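You operate a simulated robot arm through the tools that you are given. There is no shell and no other tool.

You are at the controls of a simulated robot arm. One attempt, no reset.

JOB
Lock the cabinet door, plug the cable port and clear the alarm.
Fine: rubber stopper into the port; one press of the yellow button; leave the cabinet running as it is set.

Only the result counts: the job must be done as asked and must still hold three seconds after the hand-in. Knocking over, shifting, dropping, spilling or breaking anything else fails it. Lids that push on must go on centred and level and be pressed home; caps that screw on are set level and turned clockwise until they are tight.

ROBOT AND FRAMES
A 6-joint arm with a two-finger gripper, fixed in place. Base frame: the origin is on the floor under the middle of its stand, x ahead of it, y to its left, z up. Units: mm, degrees, N and s.
It reaches about 1417 mm from its shoulder. Its first joint turns from -166.0 to 166.0 degrees. Payload 3.43 kg.
The tool frame sits at the grasp point between the pads (the TCP): z along the fingers, y along the line on which they close. The tips reach 20 mm beyond it. The gripper opens to 190 mm; its body begins 248 mm behind the TCP.
Orientation is that of the tool frame in the base frame, as a unit quaternion [x, y, z, w]. With the fingers straight down and closing along the base's y, the tool's x points along the base's -x, its y along +y and its z along -z.

CONTROLS
- The arm moves only by the tool nudge_tool. Its argument "series" is a list that holds one entry, the list of rows, each a list of 6 numbers: the shift along the base's x, y, z in units of 40 mm (1.0 is 40 mm), then the turn, a rotation vector about the base's x, y, z in units of 8 degrees (1.0 is 8 degrees). In form: [[[dx, dy, dz, wx, wy, wz], ...]]. A call has 1 to 20 rows; each row shifts and turns the commanded pose from where the row before left it. "gripper" is the opening, from 0 (shut) to 1 (fully open), set as the call begins (left out, the last holds). A call with a number of a shift or a turn outside -1 to 1 is refused whole. Rows are played at 5 a second. More than 50 mm and 8.6 degrees between two rows, or a gripper value outside its range, and nothing of the call is played. A pose out of reach is approached as far as the arm can. The call stops where the force on the tool passes 70 N (or 10 N more than at its start, if that is more) or the arm is blocked; 0.2 s more then pass. The fingers move at their own pace (about 153 mm/s each) and stop on an object; they squeeze with about 31 N. The grip force told is the motor's: it shows also when the fingers shut on nothing. Time passes only in rows, and 0.2 s behind the last, so rows that do not move let the fingers close. The reply holds the time, the measured pose of the TCP, the force on the tool along the base axes, the opening and the grip force, in the units named above and with some noise, with the torque about the TCP (base axes, N m) and any sound that the robot's microphone picked up.
- Cameras (640 x 400 px; columns grow to the right, rows downward): "scene" is fixed at [50.1, 636.2, 1375.4]; the picture's right is [-0.82, -0.57, 0.00], its down [-0.17, 0.24, -0.96] and it looks along [0.54, -0.79, -0.30] (base axes); focal length 310 px, centre (320, 200). "wrist" rides on the gripper at [70, -8, -288] in the tool frame; the picture's right is [0.12, 0.99, 0.00], its down [-0.96, 0.12, -0.25] and it looks along [-0.25, 0.03, 0.97] (tool axes); focal length 261 px, centre (320, 200).
- get_image(camera): a new picture of that camera. It takes no simulated time.
- lift_body(by): moves the trunk up (or, below 0, down) by that many mm; the arm rides with it, the base frame stays. It gives what a move gives, with no picture.
- locate(camera, pixels): for up to 12 pixels [column, row] of the newest picture of that camera ("zoom" is the newest enlarged one), the place [x, y, z] in the base frame of the surface seen there, good to about 2 mm, but the place of the scene camera against the robot may be out by one fixed shift of up to 18 mm in any direction. It takes no simulated time.
- enlarge(camera, box): a new picture of the part [left, top, right, bottom] of that camera's present view, enlarged. It takes no simulated time.
- hand_in(): hands the job in; it is judged then, once.

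Leave the gripper open and the arm clear of the work at the hand-in unless told otherwise.

The tools are called after "Emit:" as a command line: name --argument value ..., lists and objects as JSON in quotes. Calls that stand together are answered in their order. nudge_tool: Moves the arm, as the interface text tells. Its arguments: {"type":"object","properties":{"series":{"type":"array","items":{"type":"array","items":{"type":"array","items":{"type":"number"}}}},"gripper":{"type":"number"}},"required":["series"]} The other tools are called the same way: lift_body (by) moves the trunk up or down; get_image (camera) takes a picture; locate (camera, pixels) gives the place of the surface under pixels of a picture; enlarge (camera, box) takes an enlarged picture of a part of a camera's view; hand_in () hands the job in.

At the start:

```text
time_s: 0.0
position: [335.2, -477.8, 1340.1]
tool_rot: [-0.001, 1.0, 0.0, 0.0]
wrist_force: [0.0, -0.2, -0.3]
moment: [0.01, -0.02, -0.01]
opening: 190.0
grip_force: 0.2
trunk travel left (down, up): [-200.0, 240.0]
```

scene: 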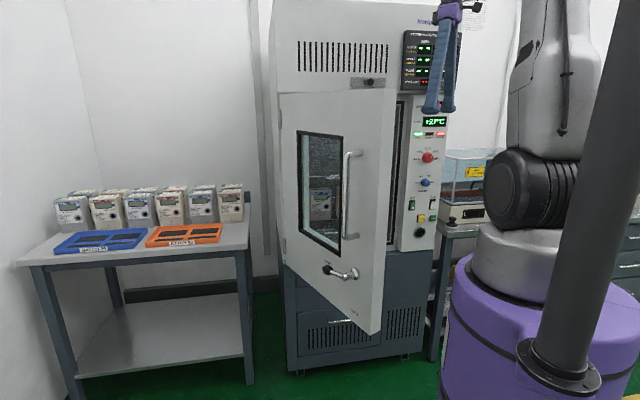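
wrist: 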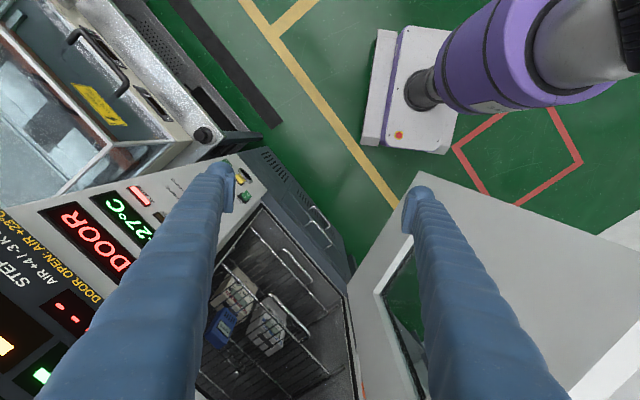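

I start by looking closely at the cabinet: the door stands ajar, the panel shows "DOOR" on the right side of the cabinet. I take enlarged views of the panel and the door.

Emit:
enlarge --camera "scene" --box '[380, 10, 480, 130]'

Emit:
enlarge --camera "scene" --box '[380, 110, 500, 260]'

Emit:
enlarge --camera "scene" --box '[270, 70, 420, 340]'

Emit:
enlarge --camera "wrist" --box '[0, 120, 320, 400]'

```text
3.33 times, centred on (430, 70) of scene
```

zoom: 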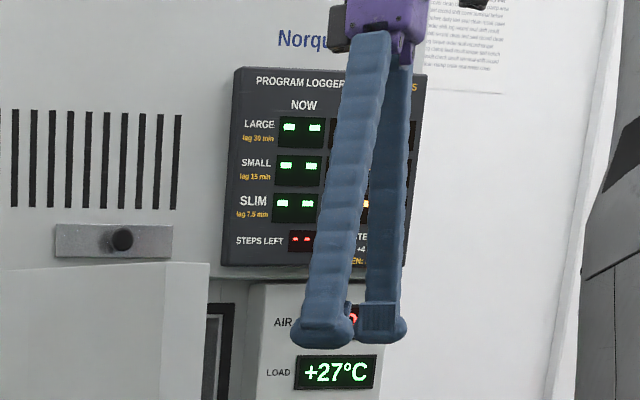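

```text
2.67 times, centred on (440, 185) of scene
```

zoom: 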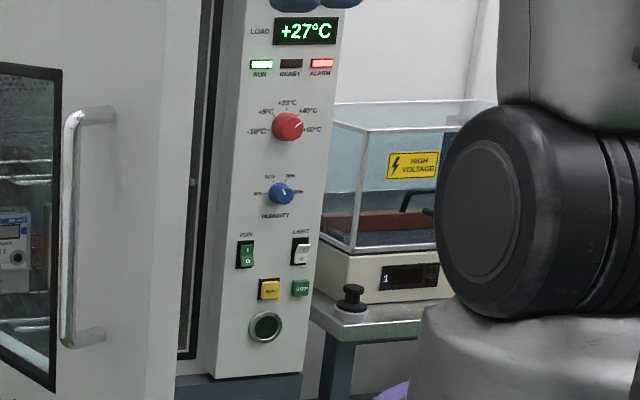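

```text
1.48 times, centred on (345, 205) of scene
```

zoom: 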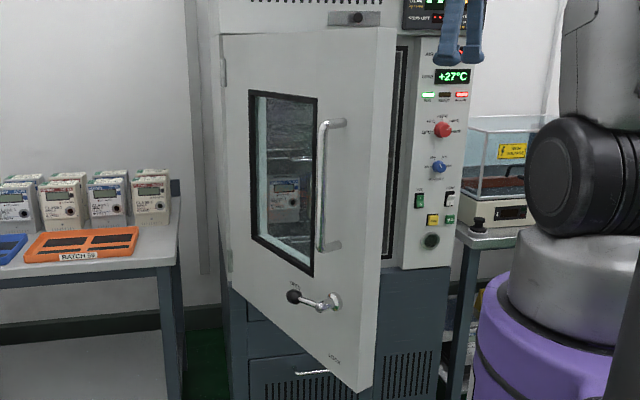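

```text
1.43 times, centred on (160, 260) of wrist
```

zoom: 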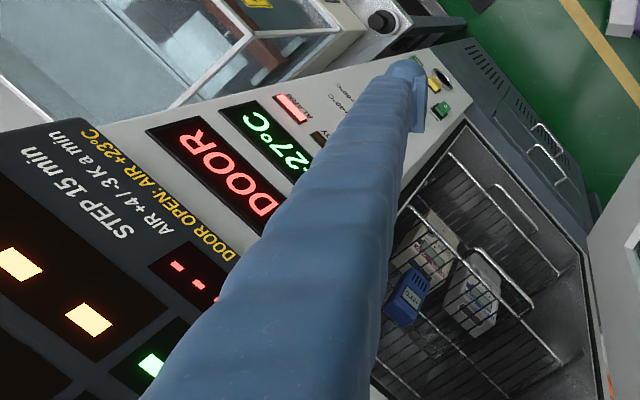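

The door is ajar, hinged on its left. There is a lever with a black ball low on the door, a plate with a black knob above the door, a stopper-like black item on the side table at about (451, 222), a yellow button at (420, 218) and the port at (419, 232). I locate these.

Emit:
get_image --camera "scene"

Emit:
locate --camera "scene" --pixels '[[451, 219], [451, 224], [420, 218], [433, 217], [419, 232], [327, 268], [343, 275], [354, 272], [372, 83], [360, 83], [347, 190], [428, 157]]'

Emit:
enlarge --camera "scene" --box '[400, 195, 464, 235]'

Emit:
enlarge --camera "scene" --box '[310, 250, 374, 290]'

Emit:
enlarge --camera "scene" --box '[330, 65, 394, 105]'

```text
taken
```

scene: 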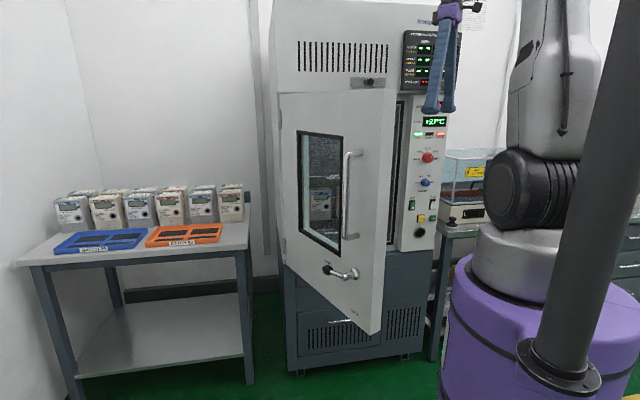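

```text
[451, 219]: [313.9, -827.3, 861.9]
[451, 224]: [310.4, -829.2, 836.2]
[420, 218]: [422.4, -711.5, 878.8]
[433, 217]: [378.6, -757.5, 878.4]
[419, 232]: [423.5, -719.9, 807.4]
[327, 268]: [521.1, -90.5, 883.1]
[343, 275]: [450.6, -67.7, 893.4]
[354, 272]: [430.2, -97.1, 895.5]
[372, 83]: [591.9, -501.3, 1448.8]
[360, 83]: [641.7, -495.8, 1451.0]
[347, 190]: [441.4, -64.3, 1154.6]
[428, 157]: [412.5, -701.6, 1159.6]
```

```text
10.00 times, centred on (432, 215) of scene
```

zoom: 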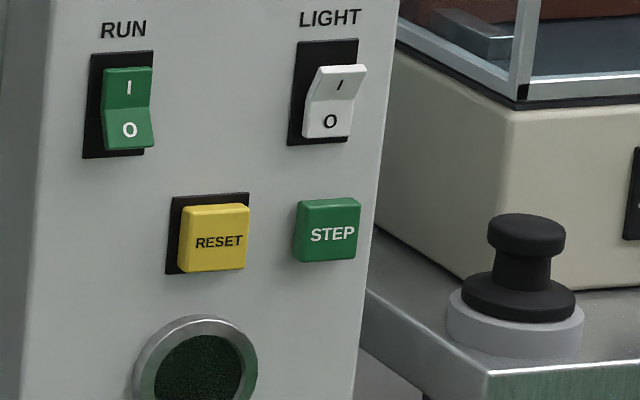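

```text
10.00 times, centred on (342, 270) of scene
```

zoom: 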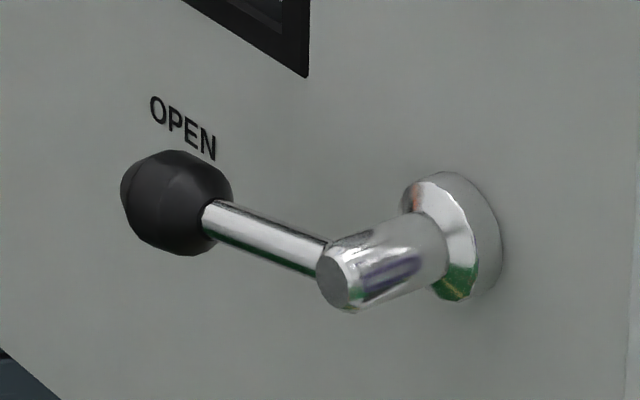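

```text
10.00 times, centred on (362, 85) of scene
```

zoom: 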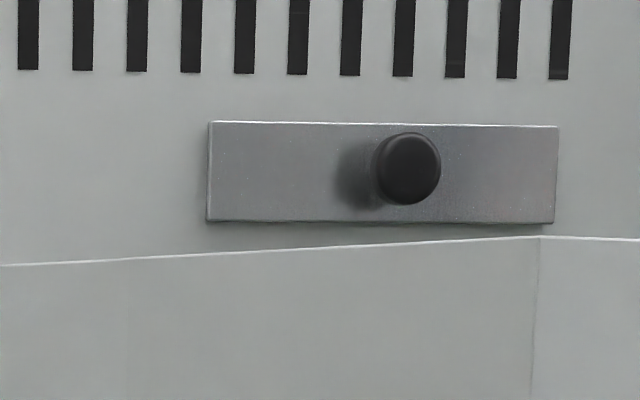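

I can read RUN=I, LIGHT, RESET (yellow), STEP (green, not to touch); the lever at "OPEN" points toward the hinge. Another label is near (352, 313). I check it and locate the points for the planes of door and panel.

Emit:
enlarge --camera "scene" --box '[326, 290, 390, 330]'

Emit:
locate --camera "scene" --pixels '[[284, 100], [388, 92], [284, 255], [366, 325], [320, 260], [365, 260], [365, 120], [290, 180], [381, 200], [386, 110], [372, 330], [300, 120]]'

Emit:
locate --camera "scene" --pixels '[[406, 240], [432, 240], [408, 180], [436, 180], [412, 110], [405, 200], [437, 200], [405, 25], [290, 30], [390, 30], [300, 75], [420, 200]]'

```text
10.00 times, centred on (358, 310) of scene
```

zoom: 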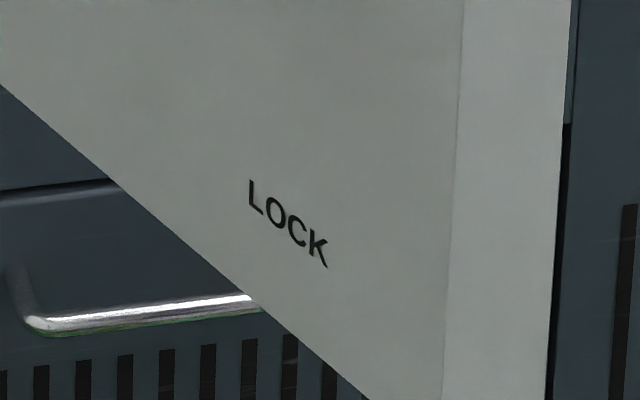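

```text
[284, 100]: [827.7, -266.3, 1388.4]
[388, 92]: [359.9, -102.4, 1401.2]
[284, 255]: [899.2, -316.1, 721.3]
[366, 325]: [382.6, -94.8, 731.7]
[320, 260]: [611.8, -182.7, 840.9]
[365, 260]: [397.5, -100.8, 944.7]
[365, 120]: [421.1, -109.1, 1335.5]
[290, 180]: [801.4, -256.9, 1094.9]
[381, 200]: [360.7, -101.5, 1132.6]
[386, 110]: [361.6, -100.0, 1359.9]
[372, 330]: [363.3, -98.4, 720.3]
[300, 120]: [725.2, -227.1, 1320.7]
```

```text
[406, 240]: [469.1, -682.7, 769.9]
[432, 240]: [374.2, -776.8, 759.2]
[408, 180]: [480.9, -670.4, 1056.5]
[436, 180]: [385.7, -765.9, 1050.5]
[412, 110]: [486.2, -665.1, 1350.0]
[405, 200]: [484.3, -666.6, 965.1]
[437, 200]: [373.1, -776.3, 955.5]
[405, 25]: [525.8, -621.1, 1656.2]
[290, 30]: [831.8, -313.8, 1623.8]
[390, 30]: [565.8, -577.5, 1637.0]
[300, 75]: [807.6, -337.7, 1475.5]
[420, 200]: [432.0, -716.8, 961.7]
```

The front of the cabinet runs at 45° (normal [-0.707, 0.707]), and the door stands about 66° open with its free edge near (363, -95). "LOCK" is below the lever pivot, so the lever has to swing from pointing at the hinge to pointing down. Next I compare wrist-camera places with scene-camera ones to find the scene shift, and look at the hinge.

Emit:
get_image --camera "wrist"

Emit:
enlarge --camera "wrist" --box '[190, 140, 290, 210]'

Emit:
enlarge --camera "wrist" --box '[200, 180, 380, 400]'

Emit:
locate --camera "wrist" --pixels '[[100, 235], [120, 225], [244, 197], [348, 290], [422, 180], [419, 174], [365, 385], [640, 240], [500, 230], [280, 130], [260, 230], [205, 125]]'

Emit:
enlarge --camera "scene" --box '[268, 80, 308, 260]'

Emit:
locate --camera "scene" --pixels '[[428, 110], [449, 110], [434, 121], [420, 133], [441, 133], [430, 133], [433, 104], [281, 110], [281, 135], [281, 240], [290, 300], [420, 300]]'

```text
taken
```

wrist: 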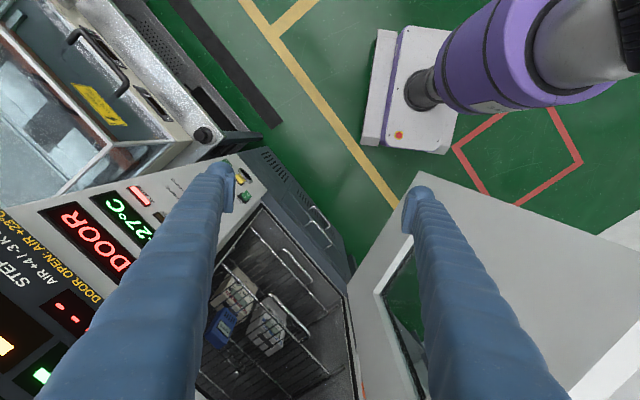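

```text
5.71 times, centred on (240, 175) of wrist
```

zoom: 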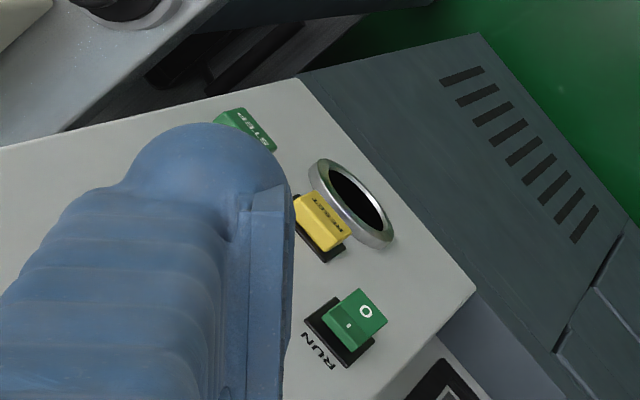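

```text
1.82 times, centred on (290, 290) of wrist
```

zoom: 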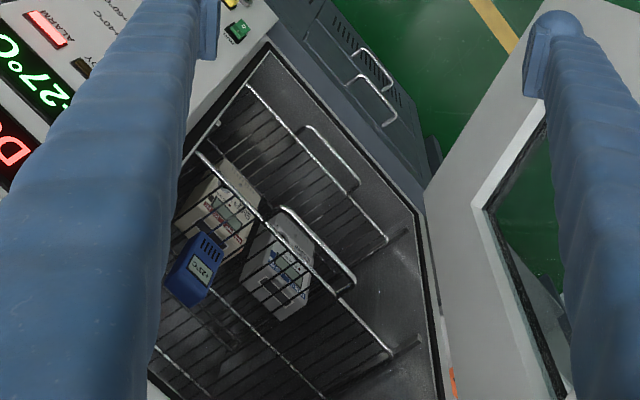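

```text
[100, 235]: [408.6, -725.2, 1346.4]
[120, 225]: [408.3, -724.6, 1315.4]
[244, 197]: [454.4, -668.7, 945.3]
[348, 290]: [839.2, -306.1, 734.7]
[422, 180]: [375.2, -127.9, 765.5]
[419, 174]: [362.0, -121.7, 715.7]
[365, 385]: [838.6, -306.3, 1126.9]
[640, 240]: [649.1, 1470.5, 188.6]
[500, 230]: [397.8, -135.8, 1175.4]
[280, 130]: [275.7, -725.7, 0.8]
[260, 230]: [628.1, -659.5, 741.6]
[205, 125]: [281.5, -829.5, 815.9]
```

```text
2.22 times, centred on (288, 170) of scene
```

zoom: 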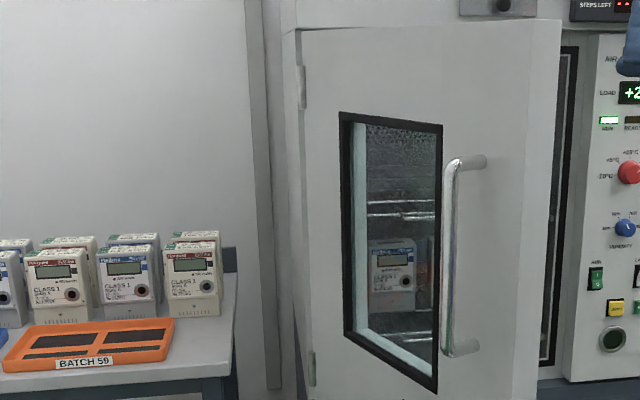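

```text
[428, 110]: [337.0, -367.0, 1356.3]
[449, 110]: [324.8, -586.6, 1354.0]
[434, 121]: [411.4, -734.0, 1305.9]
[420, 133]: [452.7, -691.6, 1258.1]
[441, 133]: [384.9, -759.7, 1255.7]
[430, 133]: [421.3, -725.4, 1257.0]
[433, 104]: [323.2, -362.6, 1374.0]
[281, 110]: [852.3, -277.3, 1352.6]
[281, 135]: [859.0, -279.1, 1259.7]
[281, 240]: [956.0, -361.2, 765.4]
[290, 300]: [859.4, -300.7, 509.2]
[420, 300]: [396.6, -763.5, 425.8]
```

The wrist camera gives the panel display about 8 mm nearer along the normal than the scene camera does. I locate the buttons, port and stopper with the wrist camera, as it is more trustworthy.

Emit:
enlarge --camera "wrist" --box '[190, 115, 290, 205]'

Emit:
locate --camera "wrist" --pixels '[[240.4, 177.6], [245.6, 175.9], [240, 171], [250.5, 181.5], [228, 161.5], [246, 196], [203, 134], [265, 205], [237, 156], [150, 220], [190, 175], [215, 155]]'

Emit:
locate --camera "scene" --pixels '[[420, 218.5], [433, 217.5], [412, 206], [430, 237], [414, 237], [419, 240], [453, 218], [450, 230], [443, 150], [505, 150], [470, 205], [480, 222]]'

```text
4.44 times, centred on (240, 160) of wrist
```

zoom: 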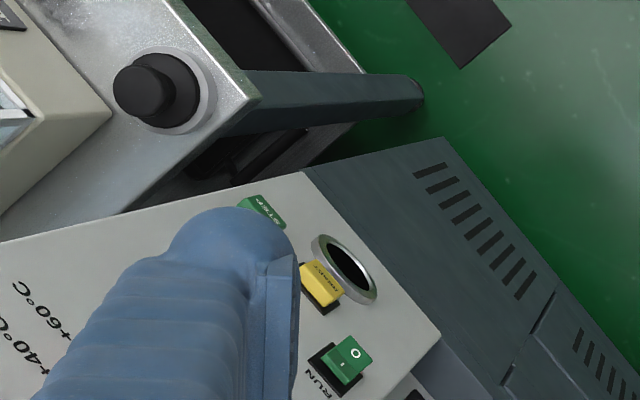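

```text
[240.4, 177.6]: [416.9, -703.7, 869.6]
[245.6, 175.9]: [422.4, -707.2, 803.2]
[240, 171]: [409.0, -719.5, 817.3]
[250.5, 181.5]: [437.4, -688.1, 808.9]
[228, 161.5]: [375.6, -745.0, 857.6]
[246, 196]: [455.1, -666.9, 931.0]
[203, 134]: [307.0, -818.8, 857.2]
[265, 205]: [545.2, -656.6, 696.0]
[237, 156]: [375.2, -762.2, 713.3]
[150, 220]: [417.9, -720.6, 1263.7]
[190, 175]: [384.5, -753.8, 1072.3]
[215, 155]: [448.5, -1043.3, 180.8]
```

```text
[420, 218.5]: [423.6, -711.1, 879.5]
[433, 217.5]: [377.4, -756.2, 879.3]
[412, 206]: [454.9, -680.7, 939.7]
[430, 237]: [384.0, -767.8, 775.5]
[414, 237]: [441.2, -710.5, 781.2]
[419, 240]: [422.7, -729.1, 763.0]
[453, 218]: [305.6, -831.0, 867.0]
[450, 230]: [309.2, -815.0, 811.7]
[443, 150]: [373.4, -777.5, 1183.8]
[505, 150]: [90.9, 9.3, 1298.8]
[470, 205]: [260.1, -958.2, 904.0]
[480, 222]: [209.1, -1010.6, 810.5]
```

Estimates (wrist frame): the panel is at n ≈ -805, RESET near (417, -704, 870), the port near (422, -707, 805), the stopper near (307, -819). The hinge is near (850, -272), and the free edge is about 525 mm from it. The gripper is now inside the door's swing, so I shut the fingers and raise it above the door top (z ≈ 1392).

Emit:
nudge_tool --series '[[[0, 0, 1, 0, 0, 0], [0, 0, 1, 0, 0, 0], [0, 0, 1, 0, 0, 0], [0, 0, 0.5, 0, 0, 0]]]' --gripper 0

Emit:
get_image --camera "scene"

Emit:
get_image --camera "wrist"

```text
time_s: 1.0
position: [335.4, -478.9, 1480.4]
tool_rot: [0.0, 1.0, 0.0, 0.0]
wrist_force: [-0.9, 0.6, -0.3]
moment: [-0.04, -0.02, -0.01]
opening: 0.0
grip_force: 31.1
trunk travel left (down, up): [-200.0, 240.0]
```

```text
taken
```

scene: 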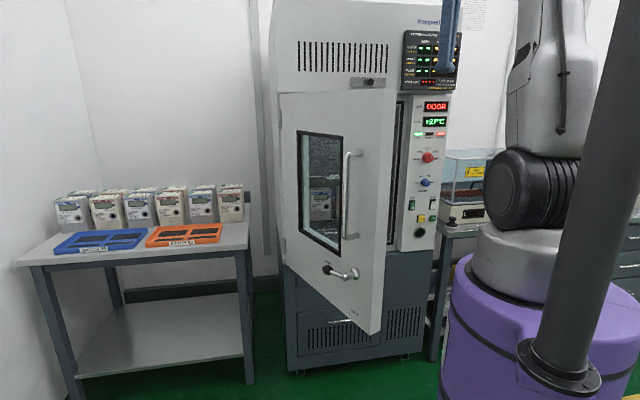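

```text
taken
```

wrist: 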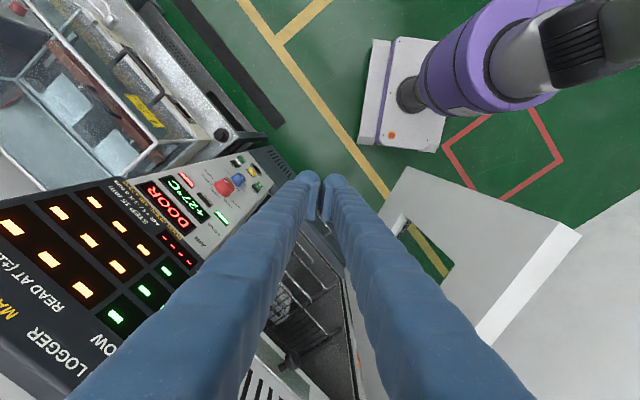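

The gripper is clear above the door (z 1480). I swing it over the door top to the outside, to about (507, -75), turning it 90° about vertical so that it pushes with its stiff side.

Emit:
nudge_tool --series '[[[0.358, 0.842, 0, 0, 0, 0.9375], [0.358, 0.842, 0, 0, 0, 0.9375], [0.358, 0.842, 0, 0, 0, 0.9375], [0.358, 0.842, 0, 0, 0, 0.9375], [0.358, 0.842, 0, 0, 0, 0.9375], [0.358, 0.842, 0, 0, 0, 0.9375], [0.358, 0.842, 0, 0, 0, 0.9375], [0.358, 0.842, 0, 0, 0, 0.9375], [0.358, 0.842, 0, 0, 0, 0.9375], [0.358, 0.842, 0, 0, 0, 0.9375], [0.358, 0.842, 0, 0, 0, 0.9375], [0.358, 0.842, 0, 0, 0, 0.9375]]]'

Emit:
get_image --camera "scene"

Emit:
get_image --camera "wrist"

```text
time_s: 3.6
position: [508.6, -71.1, 1481.7]
tool_rot: [0.708, -0.707, -0.001, 0.001]
wrist_force: [0.2, 0.8, 0.0]
moment: [-0.05, 0.02, 0.02]
opening: 0.0
grip_force: 30.8
trunk travel left (down, up): [-200.0, 240.0]
```

```text
taken
```

scene: 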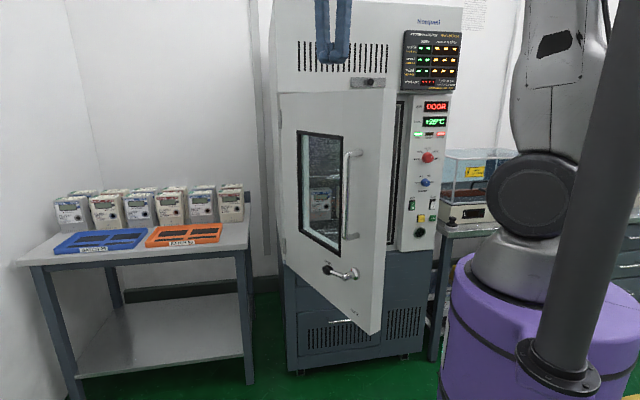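

```text
taken
```

wrist: 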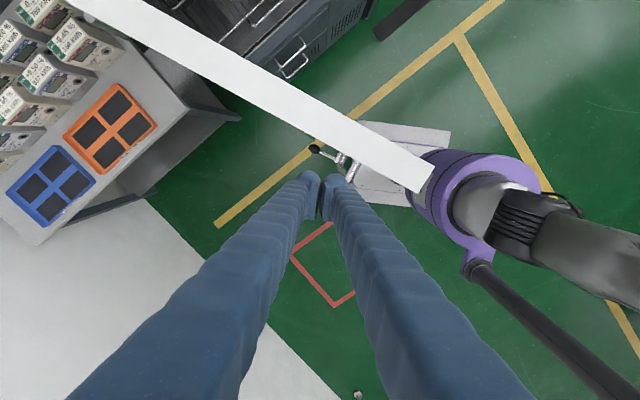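

The gripper hangs outside the door. I locate points on the door's top strip in the wrist picture to fix the exact face position before pushing.

Emit:
locate --camera "wrist" --pixels '[[418, 188], [428, 170], [300, 115], [240, 82], [312, 130], [250, 95], [180, 20], [354, 180], [316, 149], [343, 165], [322, 182], [350, 130]]'

Emit:
enlarge --camera "wrist" --box '[280, 100, 440, 220]'

```text
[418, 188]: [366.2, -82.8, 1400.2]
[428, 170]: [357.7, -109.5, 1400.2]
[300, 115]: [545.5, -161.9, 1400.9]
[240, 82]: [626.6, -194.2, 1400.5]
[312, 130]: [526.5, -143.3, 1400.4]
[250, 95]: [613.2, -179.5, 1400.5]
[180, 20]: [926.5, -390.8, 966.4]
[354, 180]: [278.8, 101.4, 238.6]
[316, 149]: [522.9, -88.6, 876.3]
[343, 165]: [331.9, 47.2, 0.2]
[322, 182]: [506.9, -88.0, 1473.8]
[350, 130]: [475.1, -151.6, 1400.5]
```

```text
3.33 times, centred on (360, 160) of wrist
```

zoom: 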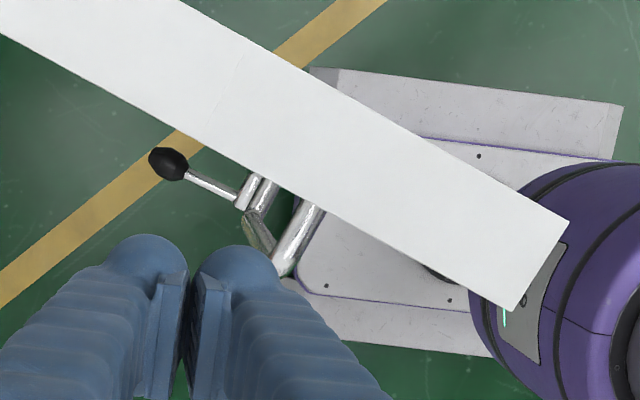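

The door top is at z = 1400 and the front face lies about 60 mm from the tool axis. I lower the fingers to TCP z ≈ 1335 so that the tips overlap the door's top 85 mm, above the handle.

Emit:
nudge_tool --series '[[[0, 0, -0.9125, 0, 0, 0], [0, 0, -0.9125, 0, 0, 0], [0, 0, -0.9125, 0, 0, 0], [0, 0, -0.9125, 0, 0, 0]]]'

Emit:
get_image --camera "scene"

```text
time_s: 4.6
position: [507.2, -73.0, 1334.3]
tool_rot: [-0.707, 0.707, 0.0, 0.0]
wrist_force: [0.2, -0.1, -0.2]
moment: [0.01, 0.01, 0.02]
opening: 0.1
grip_force: 31.1
trunk travel left (down, up): [-200.0, 240.0]
```

```text
taken
```

scene: 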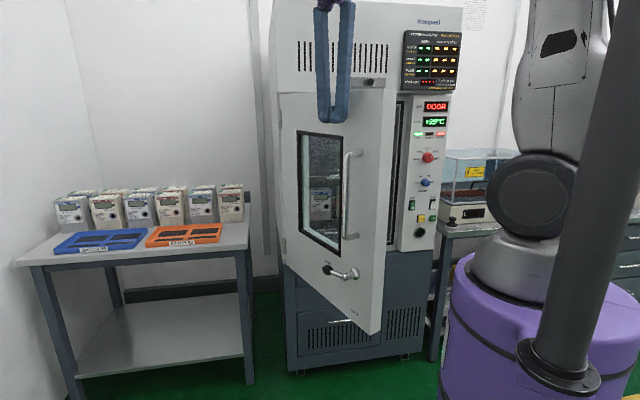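

Fingers are beside the door face. I now push gently toward the cabinet along the door's arc, from 66° to about 50° open.

Emit:
nudge_tool --series '[[[-0.105, -0.285, 0, 0, 0, 0], [-0.105, -0.285, 0, 0, 0, 0], [-0.105, -0.285, 0, 0, 0, 0], [-0.099, -0.246, 0, 0, 0, 0], [-0.099, -0.246, 0, 0, 0, 0], [-0.099, -0.246, 0, 0, 0, 0], [-0.099, -0.246, 0, 0, 0, 0], [-0.067, -0.277, 0, 0, 0, 0], [-0.067, -0.277, 0, 0, 0, 0], [-0.067, -0.277, 0, 0, 0, 0], [-0.067, -0.277, 0, 0, 0, 0], [-0.067, -0.277, 0, 0, 0, 0], [-0.067, -0.277, 0, 0, 0, 0]]]'

Emit:
get_image --camera "scene"

Emit:
get_image --camera "wrist"

```text
time_s: 7.4
position: [461.6, -214.0, 1335.2]
tool_rot: [-0.707, 0.708, -0.001, 0.0]
wrist_force: [-0.1, -0.2, -0.6]
moment: [-0.03, -0.04, 0.01]
opening: 0.0
grip_force: 31.2
trunk travel left (down, up): [-200.0, 240.0]
```

```text
taken
```

scene: 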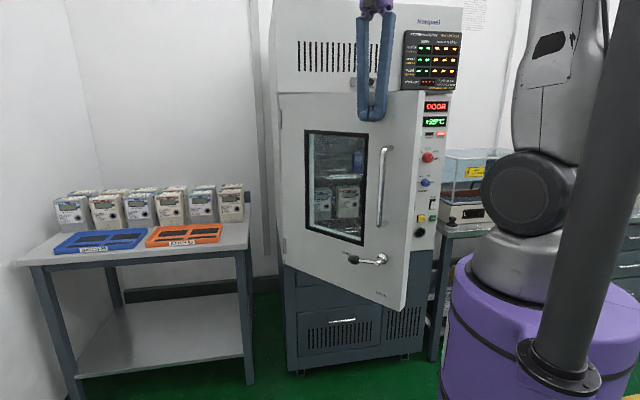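

```text
taken
```

wrist: 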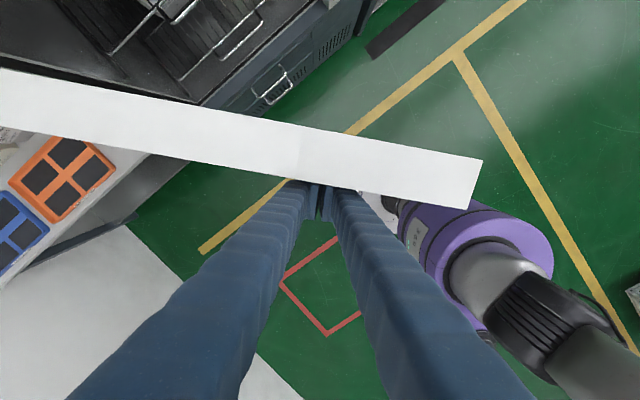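

The door follows easily. I check the door's angle in the wrist picture.

Emit:
locate --camera "wrist" --pixels '[[465, 206], [380, 190], [300, 172], [200, 156], [100, 140], [480, 162]]'

```text
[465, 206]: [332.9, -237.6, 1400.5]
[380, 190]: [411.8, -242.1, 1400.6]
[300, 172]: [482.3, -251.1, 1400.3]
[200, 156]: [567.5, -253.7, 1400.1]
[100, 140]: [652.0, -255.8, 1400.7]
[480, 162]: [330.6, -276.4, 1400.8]
```

The door is at about 48° and stays with the fingers. I go on pushing to about 25°.

Emit:
nudge_tool --series '[[[-0.018, -0.284, 0, 0, 0, 0], [-0.018, -0.284, 0, 0, 0, 0], [-0.018, -0.284, 0, 0, 0, 0], [-0.018, -0.284, 0, 0, 0, 0], [-0.018, -0.284, 0, 0, 0, 0], [-0.018, -0.284, 0, 0, 0, 0], [0.031, -0.283, 0, 0, 0, 0], [0.031, -0.283, 0, 0, 0, 0], [0.031, -0.283, 0, 0, 0, 0], [0.031, -0.283, 0, 0, 0, 0], [0.031, -0.283, 0, 0, 0, 0], [0.031, -0.283, 0, 0, 0, 0], [0.068, -0.275, 0, 0, 0, 0], [0.068, -0.275, 0, 0, 0, 0], [0.068, -0.275, 0, 0, 0, 0]]]'

Emit:
get_image --camera "scene"

Emit:
get_image --camera "wrist"

```text
time_s: 10.6
position: [474.0, -383.6, 1333.6]
tool_rot: [0.707, -0.707, -0.001, 0.001]
wrist_force: [-0.5, 0.3, 0.4]
moment: [0.01, 0.04, 0.0]
opening: 0.0
grip_force: 31.6
trunk travel left (down, up): [-200.0, 240.0]
```

```text
taken
```

scene: 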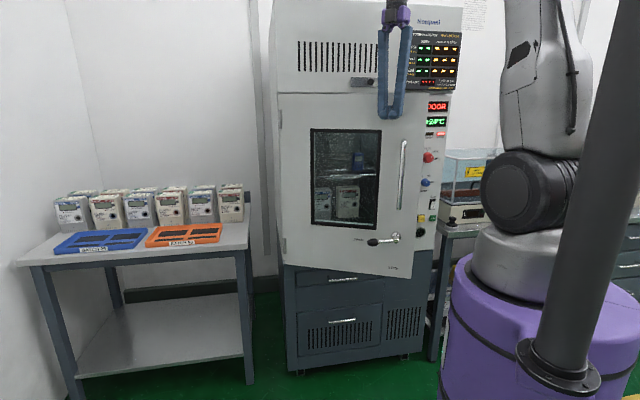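

```text
taken
```

wrist: 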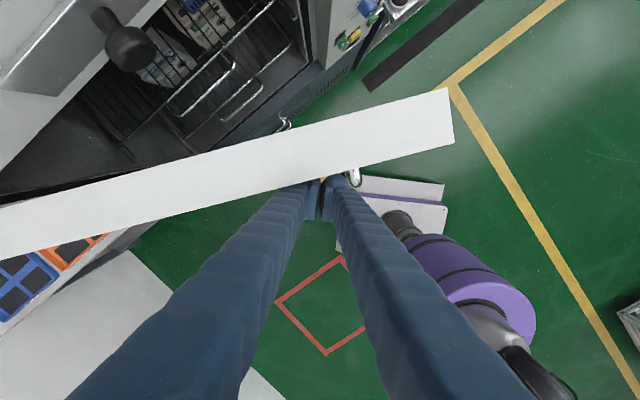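

The door is at about 24°. Before the last part I check that nothing inside sticks out past the cabinet front: I enlarge the view into the chamber.

Emit:
enlarge --camera "wrist" --box '[60, 0, 360, 180]'

Emit:
locate --camera "wrist" --pixels '[[237, 66], [225, 90], [264, 88], [240, 105], [160, 75], [285, 125], [300, 70], [128, 45], [445, 145], [300, 174], [100, 222], [180, 80]]'

```text
2.13 times, centred on (210, 90) of wrist
```

zoom: 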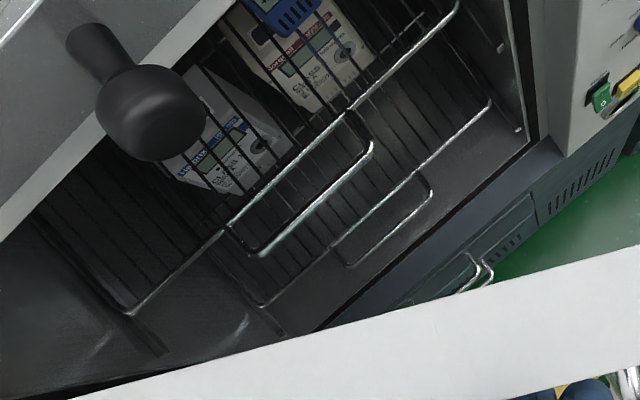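

```text
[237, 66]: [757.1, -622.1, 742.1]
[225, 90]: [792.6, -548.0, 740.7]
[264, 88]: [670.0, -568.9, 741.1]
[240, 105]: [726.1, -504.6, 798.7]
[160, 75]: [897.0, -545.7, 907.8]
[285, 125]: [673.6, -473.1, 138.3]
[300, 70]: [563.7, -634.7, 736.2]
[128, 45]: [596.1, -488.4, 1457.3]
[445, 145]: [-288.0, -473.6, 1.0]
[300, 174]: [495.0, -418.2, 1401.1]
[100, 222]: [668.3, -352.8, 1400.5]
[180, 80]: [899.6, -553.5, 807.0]
```

Rack handles are well inside (n ≈ -870) and the chamber is clear. I push on to about 15° with the vertical fingers; the last part I will do with tilted fingers so the gripper body keeps clear of the cabinet top.

Emit:
nudge_tool --series '[[[0.104, -0.265, 0, 0, 0, 0], [0.104, -0.265, 0, 0, 0, 0], [0.104, -0.265, 0, 0, 0, 0], [0.104, -0.265, 0, 0, 0, 0], [0.104, -0.265, 0, 0, 0, 0], [0.104, -0.265, 0, 0, 0, 0]]]'

Emit:
get_image --camera "scene"

Emit:
get_image --camera "wrist"

```text
time_s: 12.0
position: [497.5, -444.5, 1333.6]
tool_rot: [0.707, -0.707, 0.0, 0.0]
wrist_force: [0.2, 0.1, -1.0]
moment: [0.03, 0.02, -0.02]
opening: 0.0
grip_force: 31.2
trunk travel left (down, up): [-200.0, 240.0]
```

```text
taken
```

scene: 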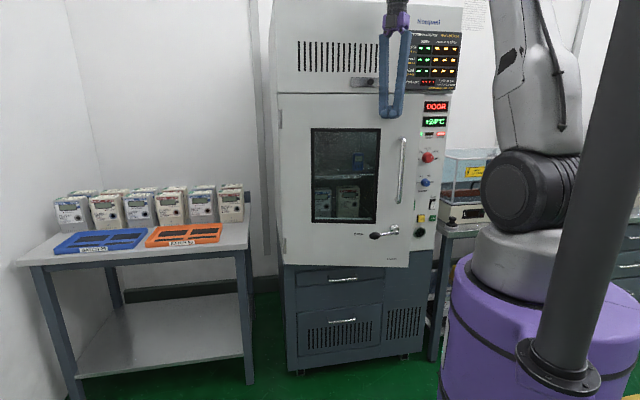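

```text
taken
```

wrist: 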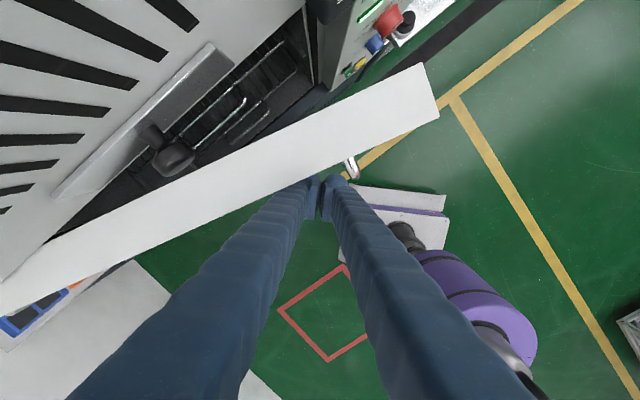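

The door is near 14°. I back off about 70 mm from it and turn the tool -135° about vertical, so that the camera side faces away from the cabinet.

Emit:
nudge_tool --series '[[[-0.3, 0.3, 0, 0, 0, 0], [-0.3, 0.3, 0, 0, 0, 0], [-0.3, 0.3, 0, 0, 0, -0.9926], [-0.3, 0.3, 0, 0, 0, -0.9926], [0, 0, 0, 0, 0, -0.9926], [0, 0, 0, 0, 0, -0.9926], [0, 0, 0, 0, 0, -0.9926], [0, 0, 0, 0, 0, -0.9926], [0, 0, 0, 0, 0, -0.9926], [0, 0, 0, 0, 0, -0.9926], [0, 0, 0, 0, 0, -0.9926], [0, 0, 0, 0, 0, -0.9926], [0, 0, 0, 0, 0, -0.9926], [0, 0, 0, 0, 0, -0.9926], [0, 0, 0, 0, 0, -0.9926], [0, 0, 0, 0, 0, -0.9926], [0, 0, 0, 0, 0, -0.9926], [0, 0, 0, 0, 0, -0.9926], [0, 0, 0, 0, 0, -0.9926]]]'

Emit:
get_image --camera "scene"

Emit:
get_image --camera "wrist"

```text
time_s: 16.0
position: [450.7, -396.6, 1335.3]
tool_rot: [0.383, 0.924, 0.0, 0.0]
wrist_force: [-0.3, 1.1, -0.3]
moment: [0.01, 0.0, 0.01]
opening: 0.0
grip_force: 30.6
trunk travel left (down, up): [-200.0, 240.0]
```

```text
taken
```

scene: 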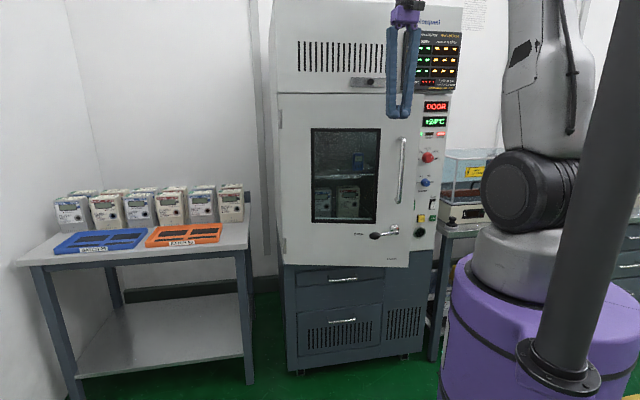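

```text
taken
```

wrist: 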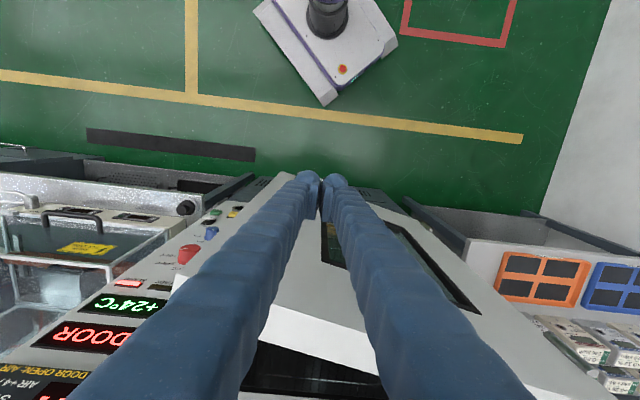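

Now I tilt the fingers 60° forward toward the cabinet while shifting sideways to the door's upper free-edge corner.

Emit:
nudge_tool --series '[[[-0.175, -0.175, 0.06, -0.663, -0.663, 0], [-0.175, -0.175, 0.06, -0.663, -0.663, 0], [-0.175, -0.175, 0.06, -0.663, -0.663, 0], [-0.175, -0.175, 0.06, -0.663, -0.663, 0], [-0.175, -0.175, 0.06, -0.663, -0.663, 0], [-0.175, -0.175, 0.06, -0.663, -0.663, 0], [-0.175, -0.175, 0.06, -0.663, -0.663, 0], [-0.175, -0.175, 0.06, -0.663, -0.663, 0]]]'

Emit:
get_image --camera "scene"

Emit:
get_image --camera "wrist"

```text
time_s: 17.1
position: [428.8, -437.8, 1240.0]
tool_rot: [0.377, 0.905, -0.069, 0.184]
wrist_force: [-0.2, 1.3, -0.3]
moment: [-0.04, 0.05, -0.03]
opening: 0.0
grip_force: 31.0
trunk travel left (down, up): [-200.0, 240.0]
stopped in row 5: the arm was blocked; the commanded pose is now the measured one
```

```text
taken
```

scene: 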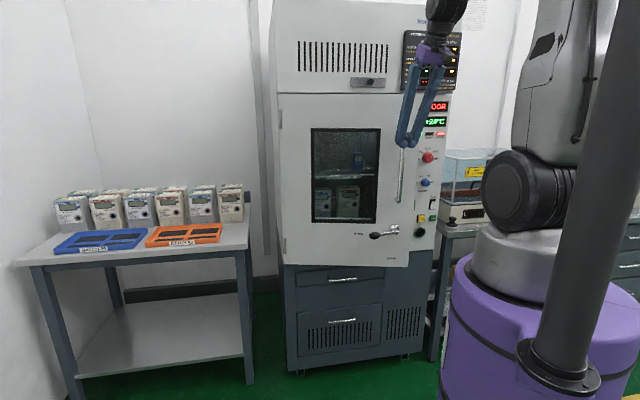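

```text
taken
```

wrist: 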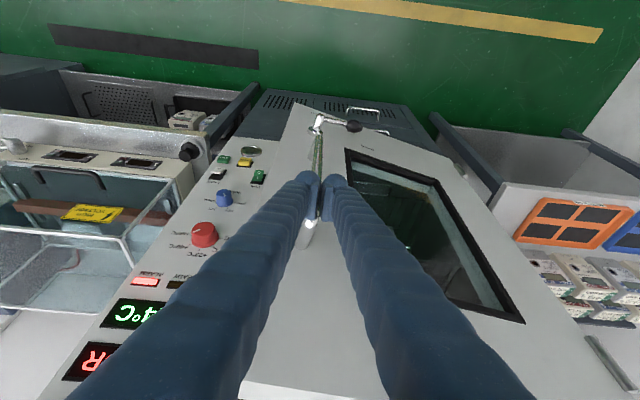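

The arm was blocked at its folding limit, not by contact (force ≈ 1 N). The shoulder is at about z = 1220, so lowering the trunk will give room. First I go up 200 mm and slightly back, then lower the trunk 200 mm.

Emit:
nudge_tool --series '[[[-0.05, 0.05, 1, 0, 0, 0], [-0.1, 0.1, 1, 0, 0, 0], [-0.1, 0.1, 1, 0, 0, 0], [-0.1, 0.1, 1, 0, 0, 0], [0, 0, 1, 0, 0, 0]]]'

```text
time_s: 18.5
position: [425.8, -438.2, 1386.0]
tool_rot: [0.381, 0.912, -0.047, 0.144]
wrist_force: [0.3, 0.6, -0.9]
moment: [0.02, 0.04, -0.01]
opening: 0.0
grip_force: 31.4
trunk travel left (down, up): [-200.0, 240.0]
stopped in row 5: the arm was blocked; the commanded pose is now the measured one
```

It stopped again with the orientation drifting and no contact force, so some joint is at a limit. I look at the arm's shape in the scene to understand which.

Emit:
get_image --camera "scene"

Emit:
get_image --camera "wrist"

Emit:
locate --camera "scene" --pixels '[[520, 190], [560, 130], [555, 80], [560, 40], [575, 10], [530, 120], [500, 230], [520, 270], [590, 50], [540, 5], [440, 5], [430, 20]]'

```text
taken
```

scene: 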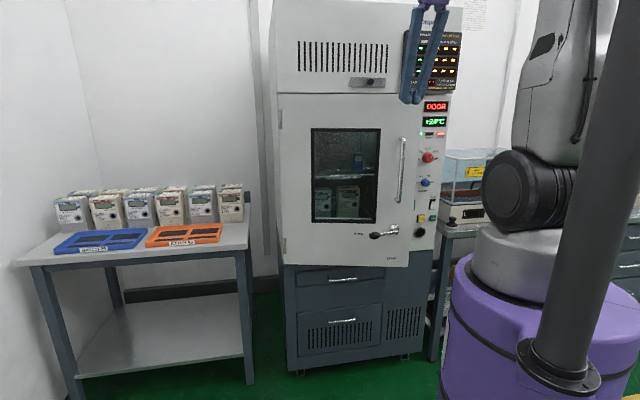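

```text
taken
```

wrist: 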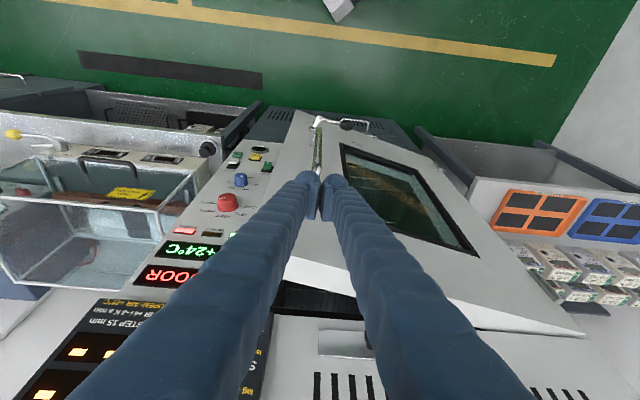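

```text
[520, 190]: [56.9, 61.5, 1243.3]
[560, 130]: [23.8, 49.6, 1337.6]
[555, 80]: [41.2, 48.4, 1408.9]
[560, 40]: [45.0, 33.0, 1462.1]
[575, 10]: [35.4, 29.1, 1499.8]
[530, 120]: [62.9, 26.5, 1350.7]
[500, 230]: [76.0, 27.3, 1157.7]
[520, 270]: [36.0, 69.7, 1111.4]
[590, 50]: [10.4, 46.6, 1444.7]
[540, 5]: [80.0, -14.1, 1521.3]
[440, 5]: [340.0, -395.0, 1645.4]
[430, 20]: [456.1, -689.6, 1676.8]
```

The arm's shape tells that the upper arm is upright at its rearward limit, so tilting needs the wrist lower relative to the elbow. Raising the trunk gives that room. The gripper is above and in front of the door with free space above; I raise the trunk 240 mm.

Emit:
lift_body --by 240

Emit:
get_image --camera "scene"

```text
time_s: 21.0
position: [424.9, -436.8, 1626.5]
tool_rot: [0.381, 0.912, -0.047, 0.144]
wrist_force: [0.1, 0.6, 0.1]
moment: [0.0, -0.02, 0.01]
opening: 0.2
grip_force: 31.2
trunk travel left (down, up): [-440.0, 0.0]
```

```text
taken
```

scene: 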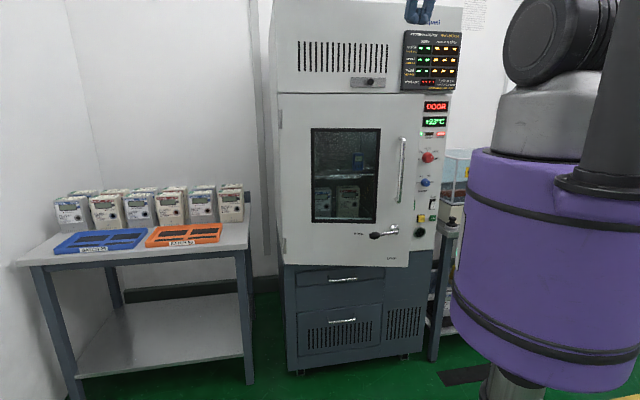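

Trunk is raised. I lower the tool to z ≈ 1365 and then tilt it forward another 28°.

Emit:
nudge_tool --series '[[[0, 0, -0.93, 0, 0, 0], [0, 0, -0.93, 0, 0, 0], [0, 0, -0.93, 0, 0, 0], [0, 0, -0.93, 0, 0, 0], [0, 0, -0.93, 0, 0, 0], [0, 0, -0.93, 0, 0, 0], [0, 0, -0.93, 0, 0, 0], [0, 0, 0, -0.62, -0.62, 0], [0, 0, 0, -0.62, -0.62, 0], [0, 0, 0, -0.62, -0.62, 0], [0, 0, 0, -0.62, -0.62, 0]]]'

Emit:
get_image --camera "scene"

Emit:
get_image --camera "wrist"

```text
time_s: 23.4
position: [413.5, -432.1, 1358.3]
tool_rot: [0.371, 0.886, -0.101, 0.259]
wrist_force: [0.4, 0.0, 0.2]
moment: [-0.06, 0.03, -0.04]
opening: 0.0
grip_force: 30.5
out of reach, approached as far as the arm can: row 10, 11
trunk travel left (down, up): [-440.0, 0.0]
```

```text
taken
```

scene: 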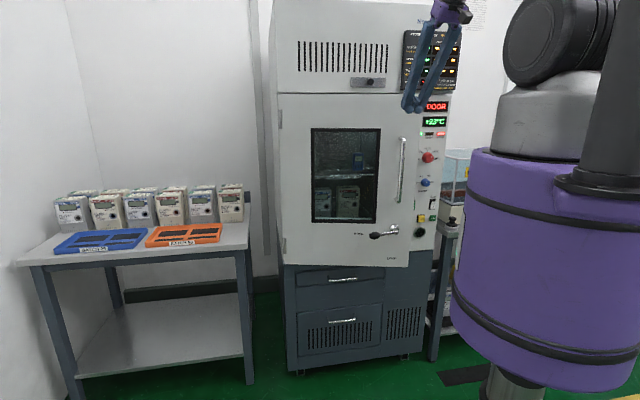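

```text
taken
```

wrist: 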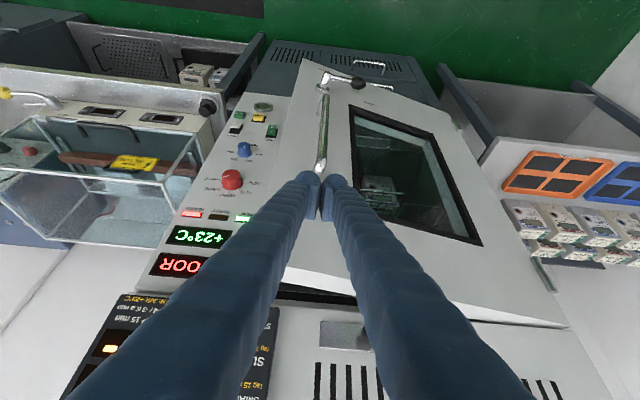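

The tilt is now 32°, and the arm says more is out of reach this close in. I check the door's present position and the handle in the wrist picture before moving forward.

Emit:
locate --camera "wrist" --pixels '[[298, 250], [300, 285], [420, 300], [520, 315], [540, 290], [323, 160], [325, 100], [327, 80], [358, 83], [345, 75], [290, 262], [322, 178]]'

```text
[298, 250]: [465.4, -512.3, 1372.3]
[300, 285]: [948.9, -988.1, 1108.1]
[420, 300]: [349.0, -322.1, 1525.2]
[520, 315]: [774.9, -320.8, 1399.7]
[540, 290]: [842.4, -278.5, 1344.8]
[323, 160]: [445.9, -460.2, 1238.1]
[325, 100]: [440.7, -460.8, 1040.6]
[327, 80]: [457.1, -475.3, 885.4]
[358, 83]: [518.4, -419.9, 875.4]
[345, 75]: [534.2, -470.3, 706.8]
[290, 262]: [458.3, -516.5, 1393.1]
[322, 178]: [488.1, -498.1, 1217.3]
```

The door is at 13.3°, its face at n ≈ -690 near the edge, and the handle sits below z ≈ 1285. I move forward 50 mm and tilt to 45°, staying above the handle and just short of the door.

Emit:
nudge_tool --series '[[[0.225, -0.365, -0.06, 0, 0, 0], [0.225, -0.365, -0.06, -0.374, -0.374, 0], [0.225, -0.365, -0.06, -0.374, -0.374, 0], [0, 0, 0, -0.374, -0.374, 0]]]'

Emit:
get_image --camera "wrist"

```text
time_s: 24.4
position: [437.1, -448.3, 1352.9]
tool_rot: [0.363, 0.881, -0.096, 0.289]
wrist_force: [-0.3, -0.6, 0.5]
moment: [0.0, -0.02, 0.06]
opening: 0.0
grip_force: 31.2
out of reach, approached as far as the arm can: row 2, 3, 4
trunk travel left (down, up): [-440.0, 0.0]
```

```text
taken
```

wrist: 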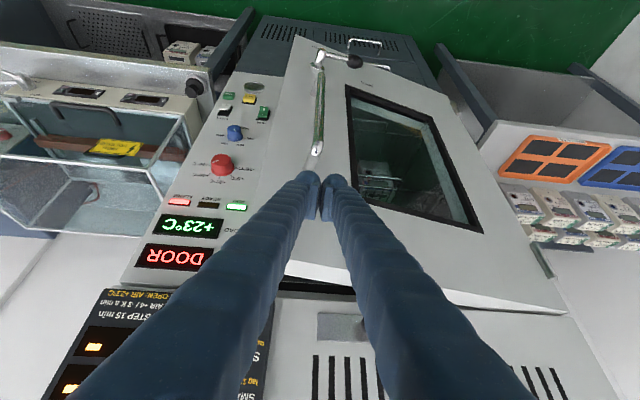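

The arm is at its elbow-fold limit at about 35° tilt; that is enough for the push. I bring the commanded tilt back to about 37° and see where the tool settles, just in front of the door.

Emit:
nudge_tool --series '[[[0, 0, 0, 0.607, 0.607, 0], [0, 0, 0, 0.607, 0.607, 0], [0, 0, 0, 0.607, 0.607, 0], [0, 0, 0, 0, 0, 0]]]'

Emit:
get_image --camera "wrist"

Emit:
get_image --camera "scene"

```text
time_s: 25.4
position: [458.0, -431.8, 1355.3]
tool_rot: [0.367, 0.913, -0.014, 0.178]
wrist_force: [-1.3, -0.6, -0.1]
moment: [-0.08, -0.16, -0.03]
opening: 0.2
grip_force: 31.1
out of reach, approached as far as the arm can: row 1, 2, 3
trunk travel left (down, up): [-440.0, 0.0]
```

```text
taken
```

wrist: 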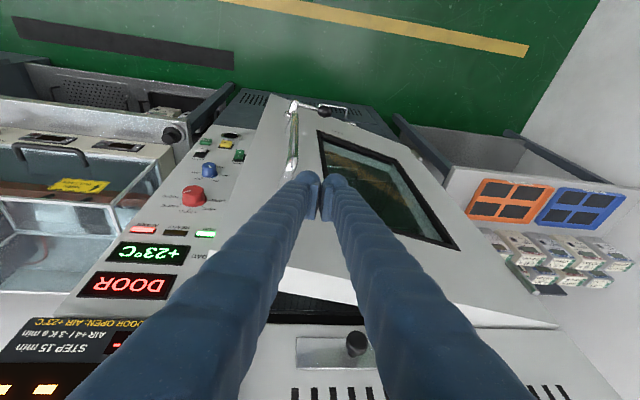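

```text
taken
```

scene: 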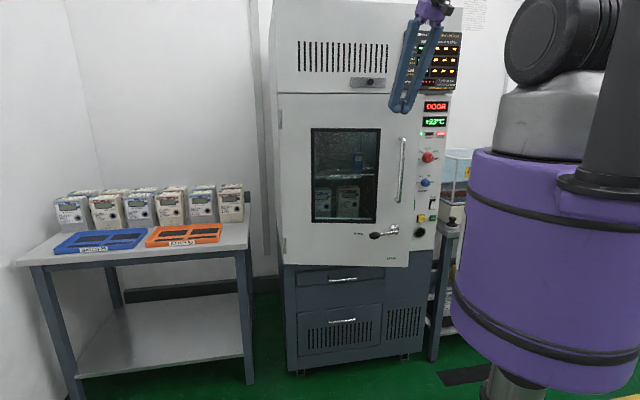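

The tool settled askew, still at a limit. A tilt of 20° is enough for closing at this height, so I reduce the commanded tilt to about 20°.

Emit:
nudge_tool --series '[[[0, 0, 0, 0.5, 0.5, 0], [0, 0, 0, 0.5, 0.5, 0], [0, 0, 0, 0.5, 0.5, 0], [0, 0, 0, 0, 0, 0], [0, 0, 0, 0, 0, 0]]]'

Emit:
get_image --camera "wrist"

```text
time_s: 26.6
position: [461.3, -432.5, 1352.6]
tool_rot: [0.378, 0.924, 0.042, 0.042]
wrist_force: [1.3, -0.3, -0.7]
moment: [0.02, 0.03, -0.01]
opening: 0.2
grip_force: 30.8
trunk travel left (down, up): [-440.0, 0.0]
```

```text
taken
```

wrist: 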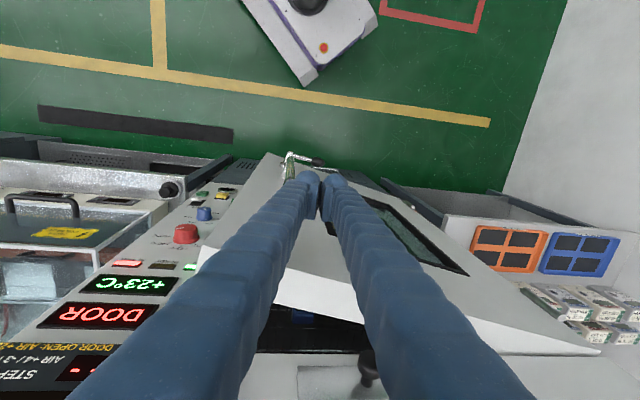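

This pose was reached fully: nearly vertical with a 6° sideways lean. I straighten it to 15° forward tilt in the plane of the push, holding position.

Emit:
nudge_tool --series '[[[0, 0, 0, -0.82, -0.276, -0.1], [0, 0, 0, -0.82, -0.276, -0.1], [0, 0, 0, 0, 0, 0]]]'

```text
time_s: 27.4
position: [460.9, -433.5, 1353.3]
tool_rot: [0.382, 0.915, -0.05, 0.122]
wrist_force: [0.5, -0.3, 0.1]
moment: [0.02, 0.01, 0.0]
opening: 0.0
grip_force: 31.2
trunk travel left (down, up): [-440.0, 0.0]
```

The pose was reached exactly (15° tilt). Now I push the door further closed along its arc, about 104 mm forward at 40 mm/s.

Emit:
nudge_tool --series '[[[0.1414, -0.1414, 0, 0, 0, 0], [0.1414, -0.1414, 0, 0, 0, 0], [0.1414, -0.1414, 0, 0, 0, 0], [0.1414, -0.1414, 0, 0, 0, 0], [0.121, -0.162, 0, 0, 0, 0], [0.121, -0.162, 0, 0, 0, 0], [0.121, -0.162, 0, 0, 0, 0], [0.121, -0.162, 0, 0, 0, 0], [0.121, -0.162, 0, 0, 0, 0], [0.121, -0.162, 0, 0, 0, 0], [0.121, -0.162, 0, 0, 0, 0], [0.121, -0.162, 0, 0, 0, 0], [0.121, -0.162, 0, 0, 0, 0]]]'

Emit:
get_image --camera "wrist"

Emit:
get_image --camera "scene"

```text
time_s: 30.2
position: [528.1, -515.4, 1354.1]
tool_rot: [0.383, 0.915, -0.049, 0.121]
wrist_force: [-0.1, 0.0, -0.6]
moment: [0.0, -0.01, 0.02]
opening: 0.2
grip_force: 31.4
trunk travel left (down, up): [-440.0, 0.0]
```

```text
taken
```

wrist: 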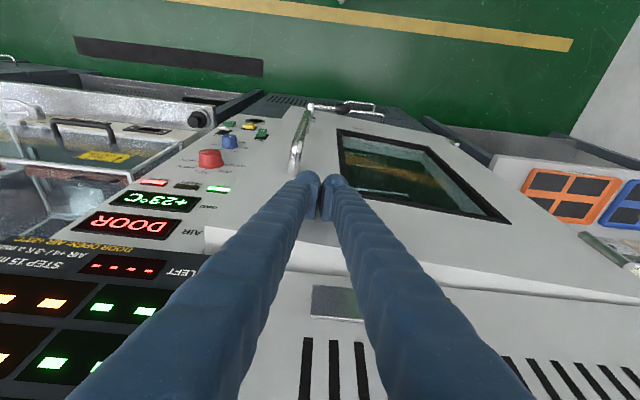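

```text
taken
```

scene: 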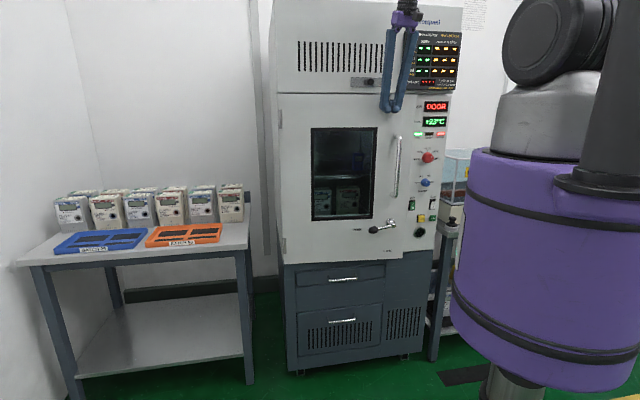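

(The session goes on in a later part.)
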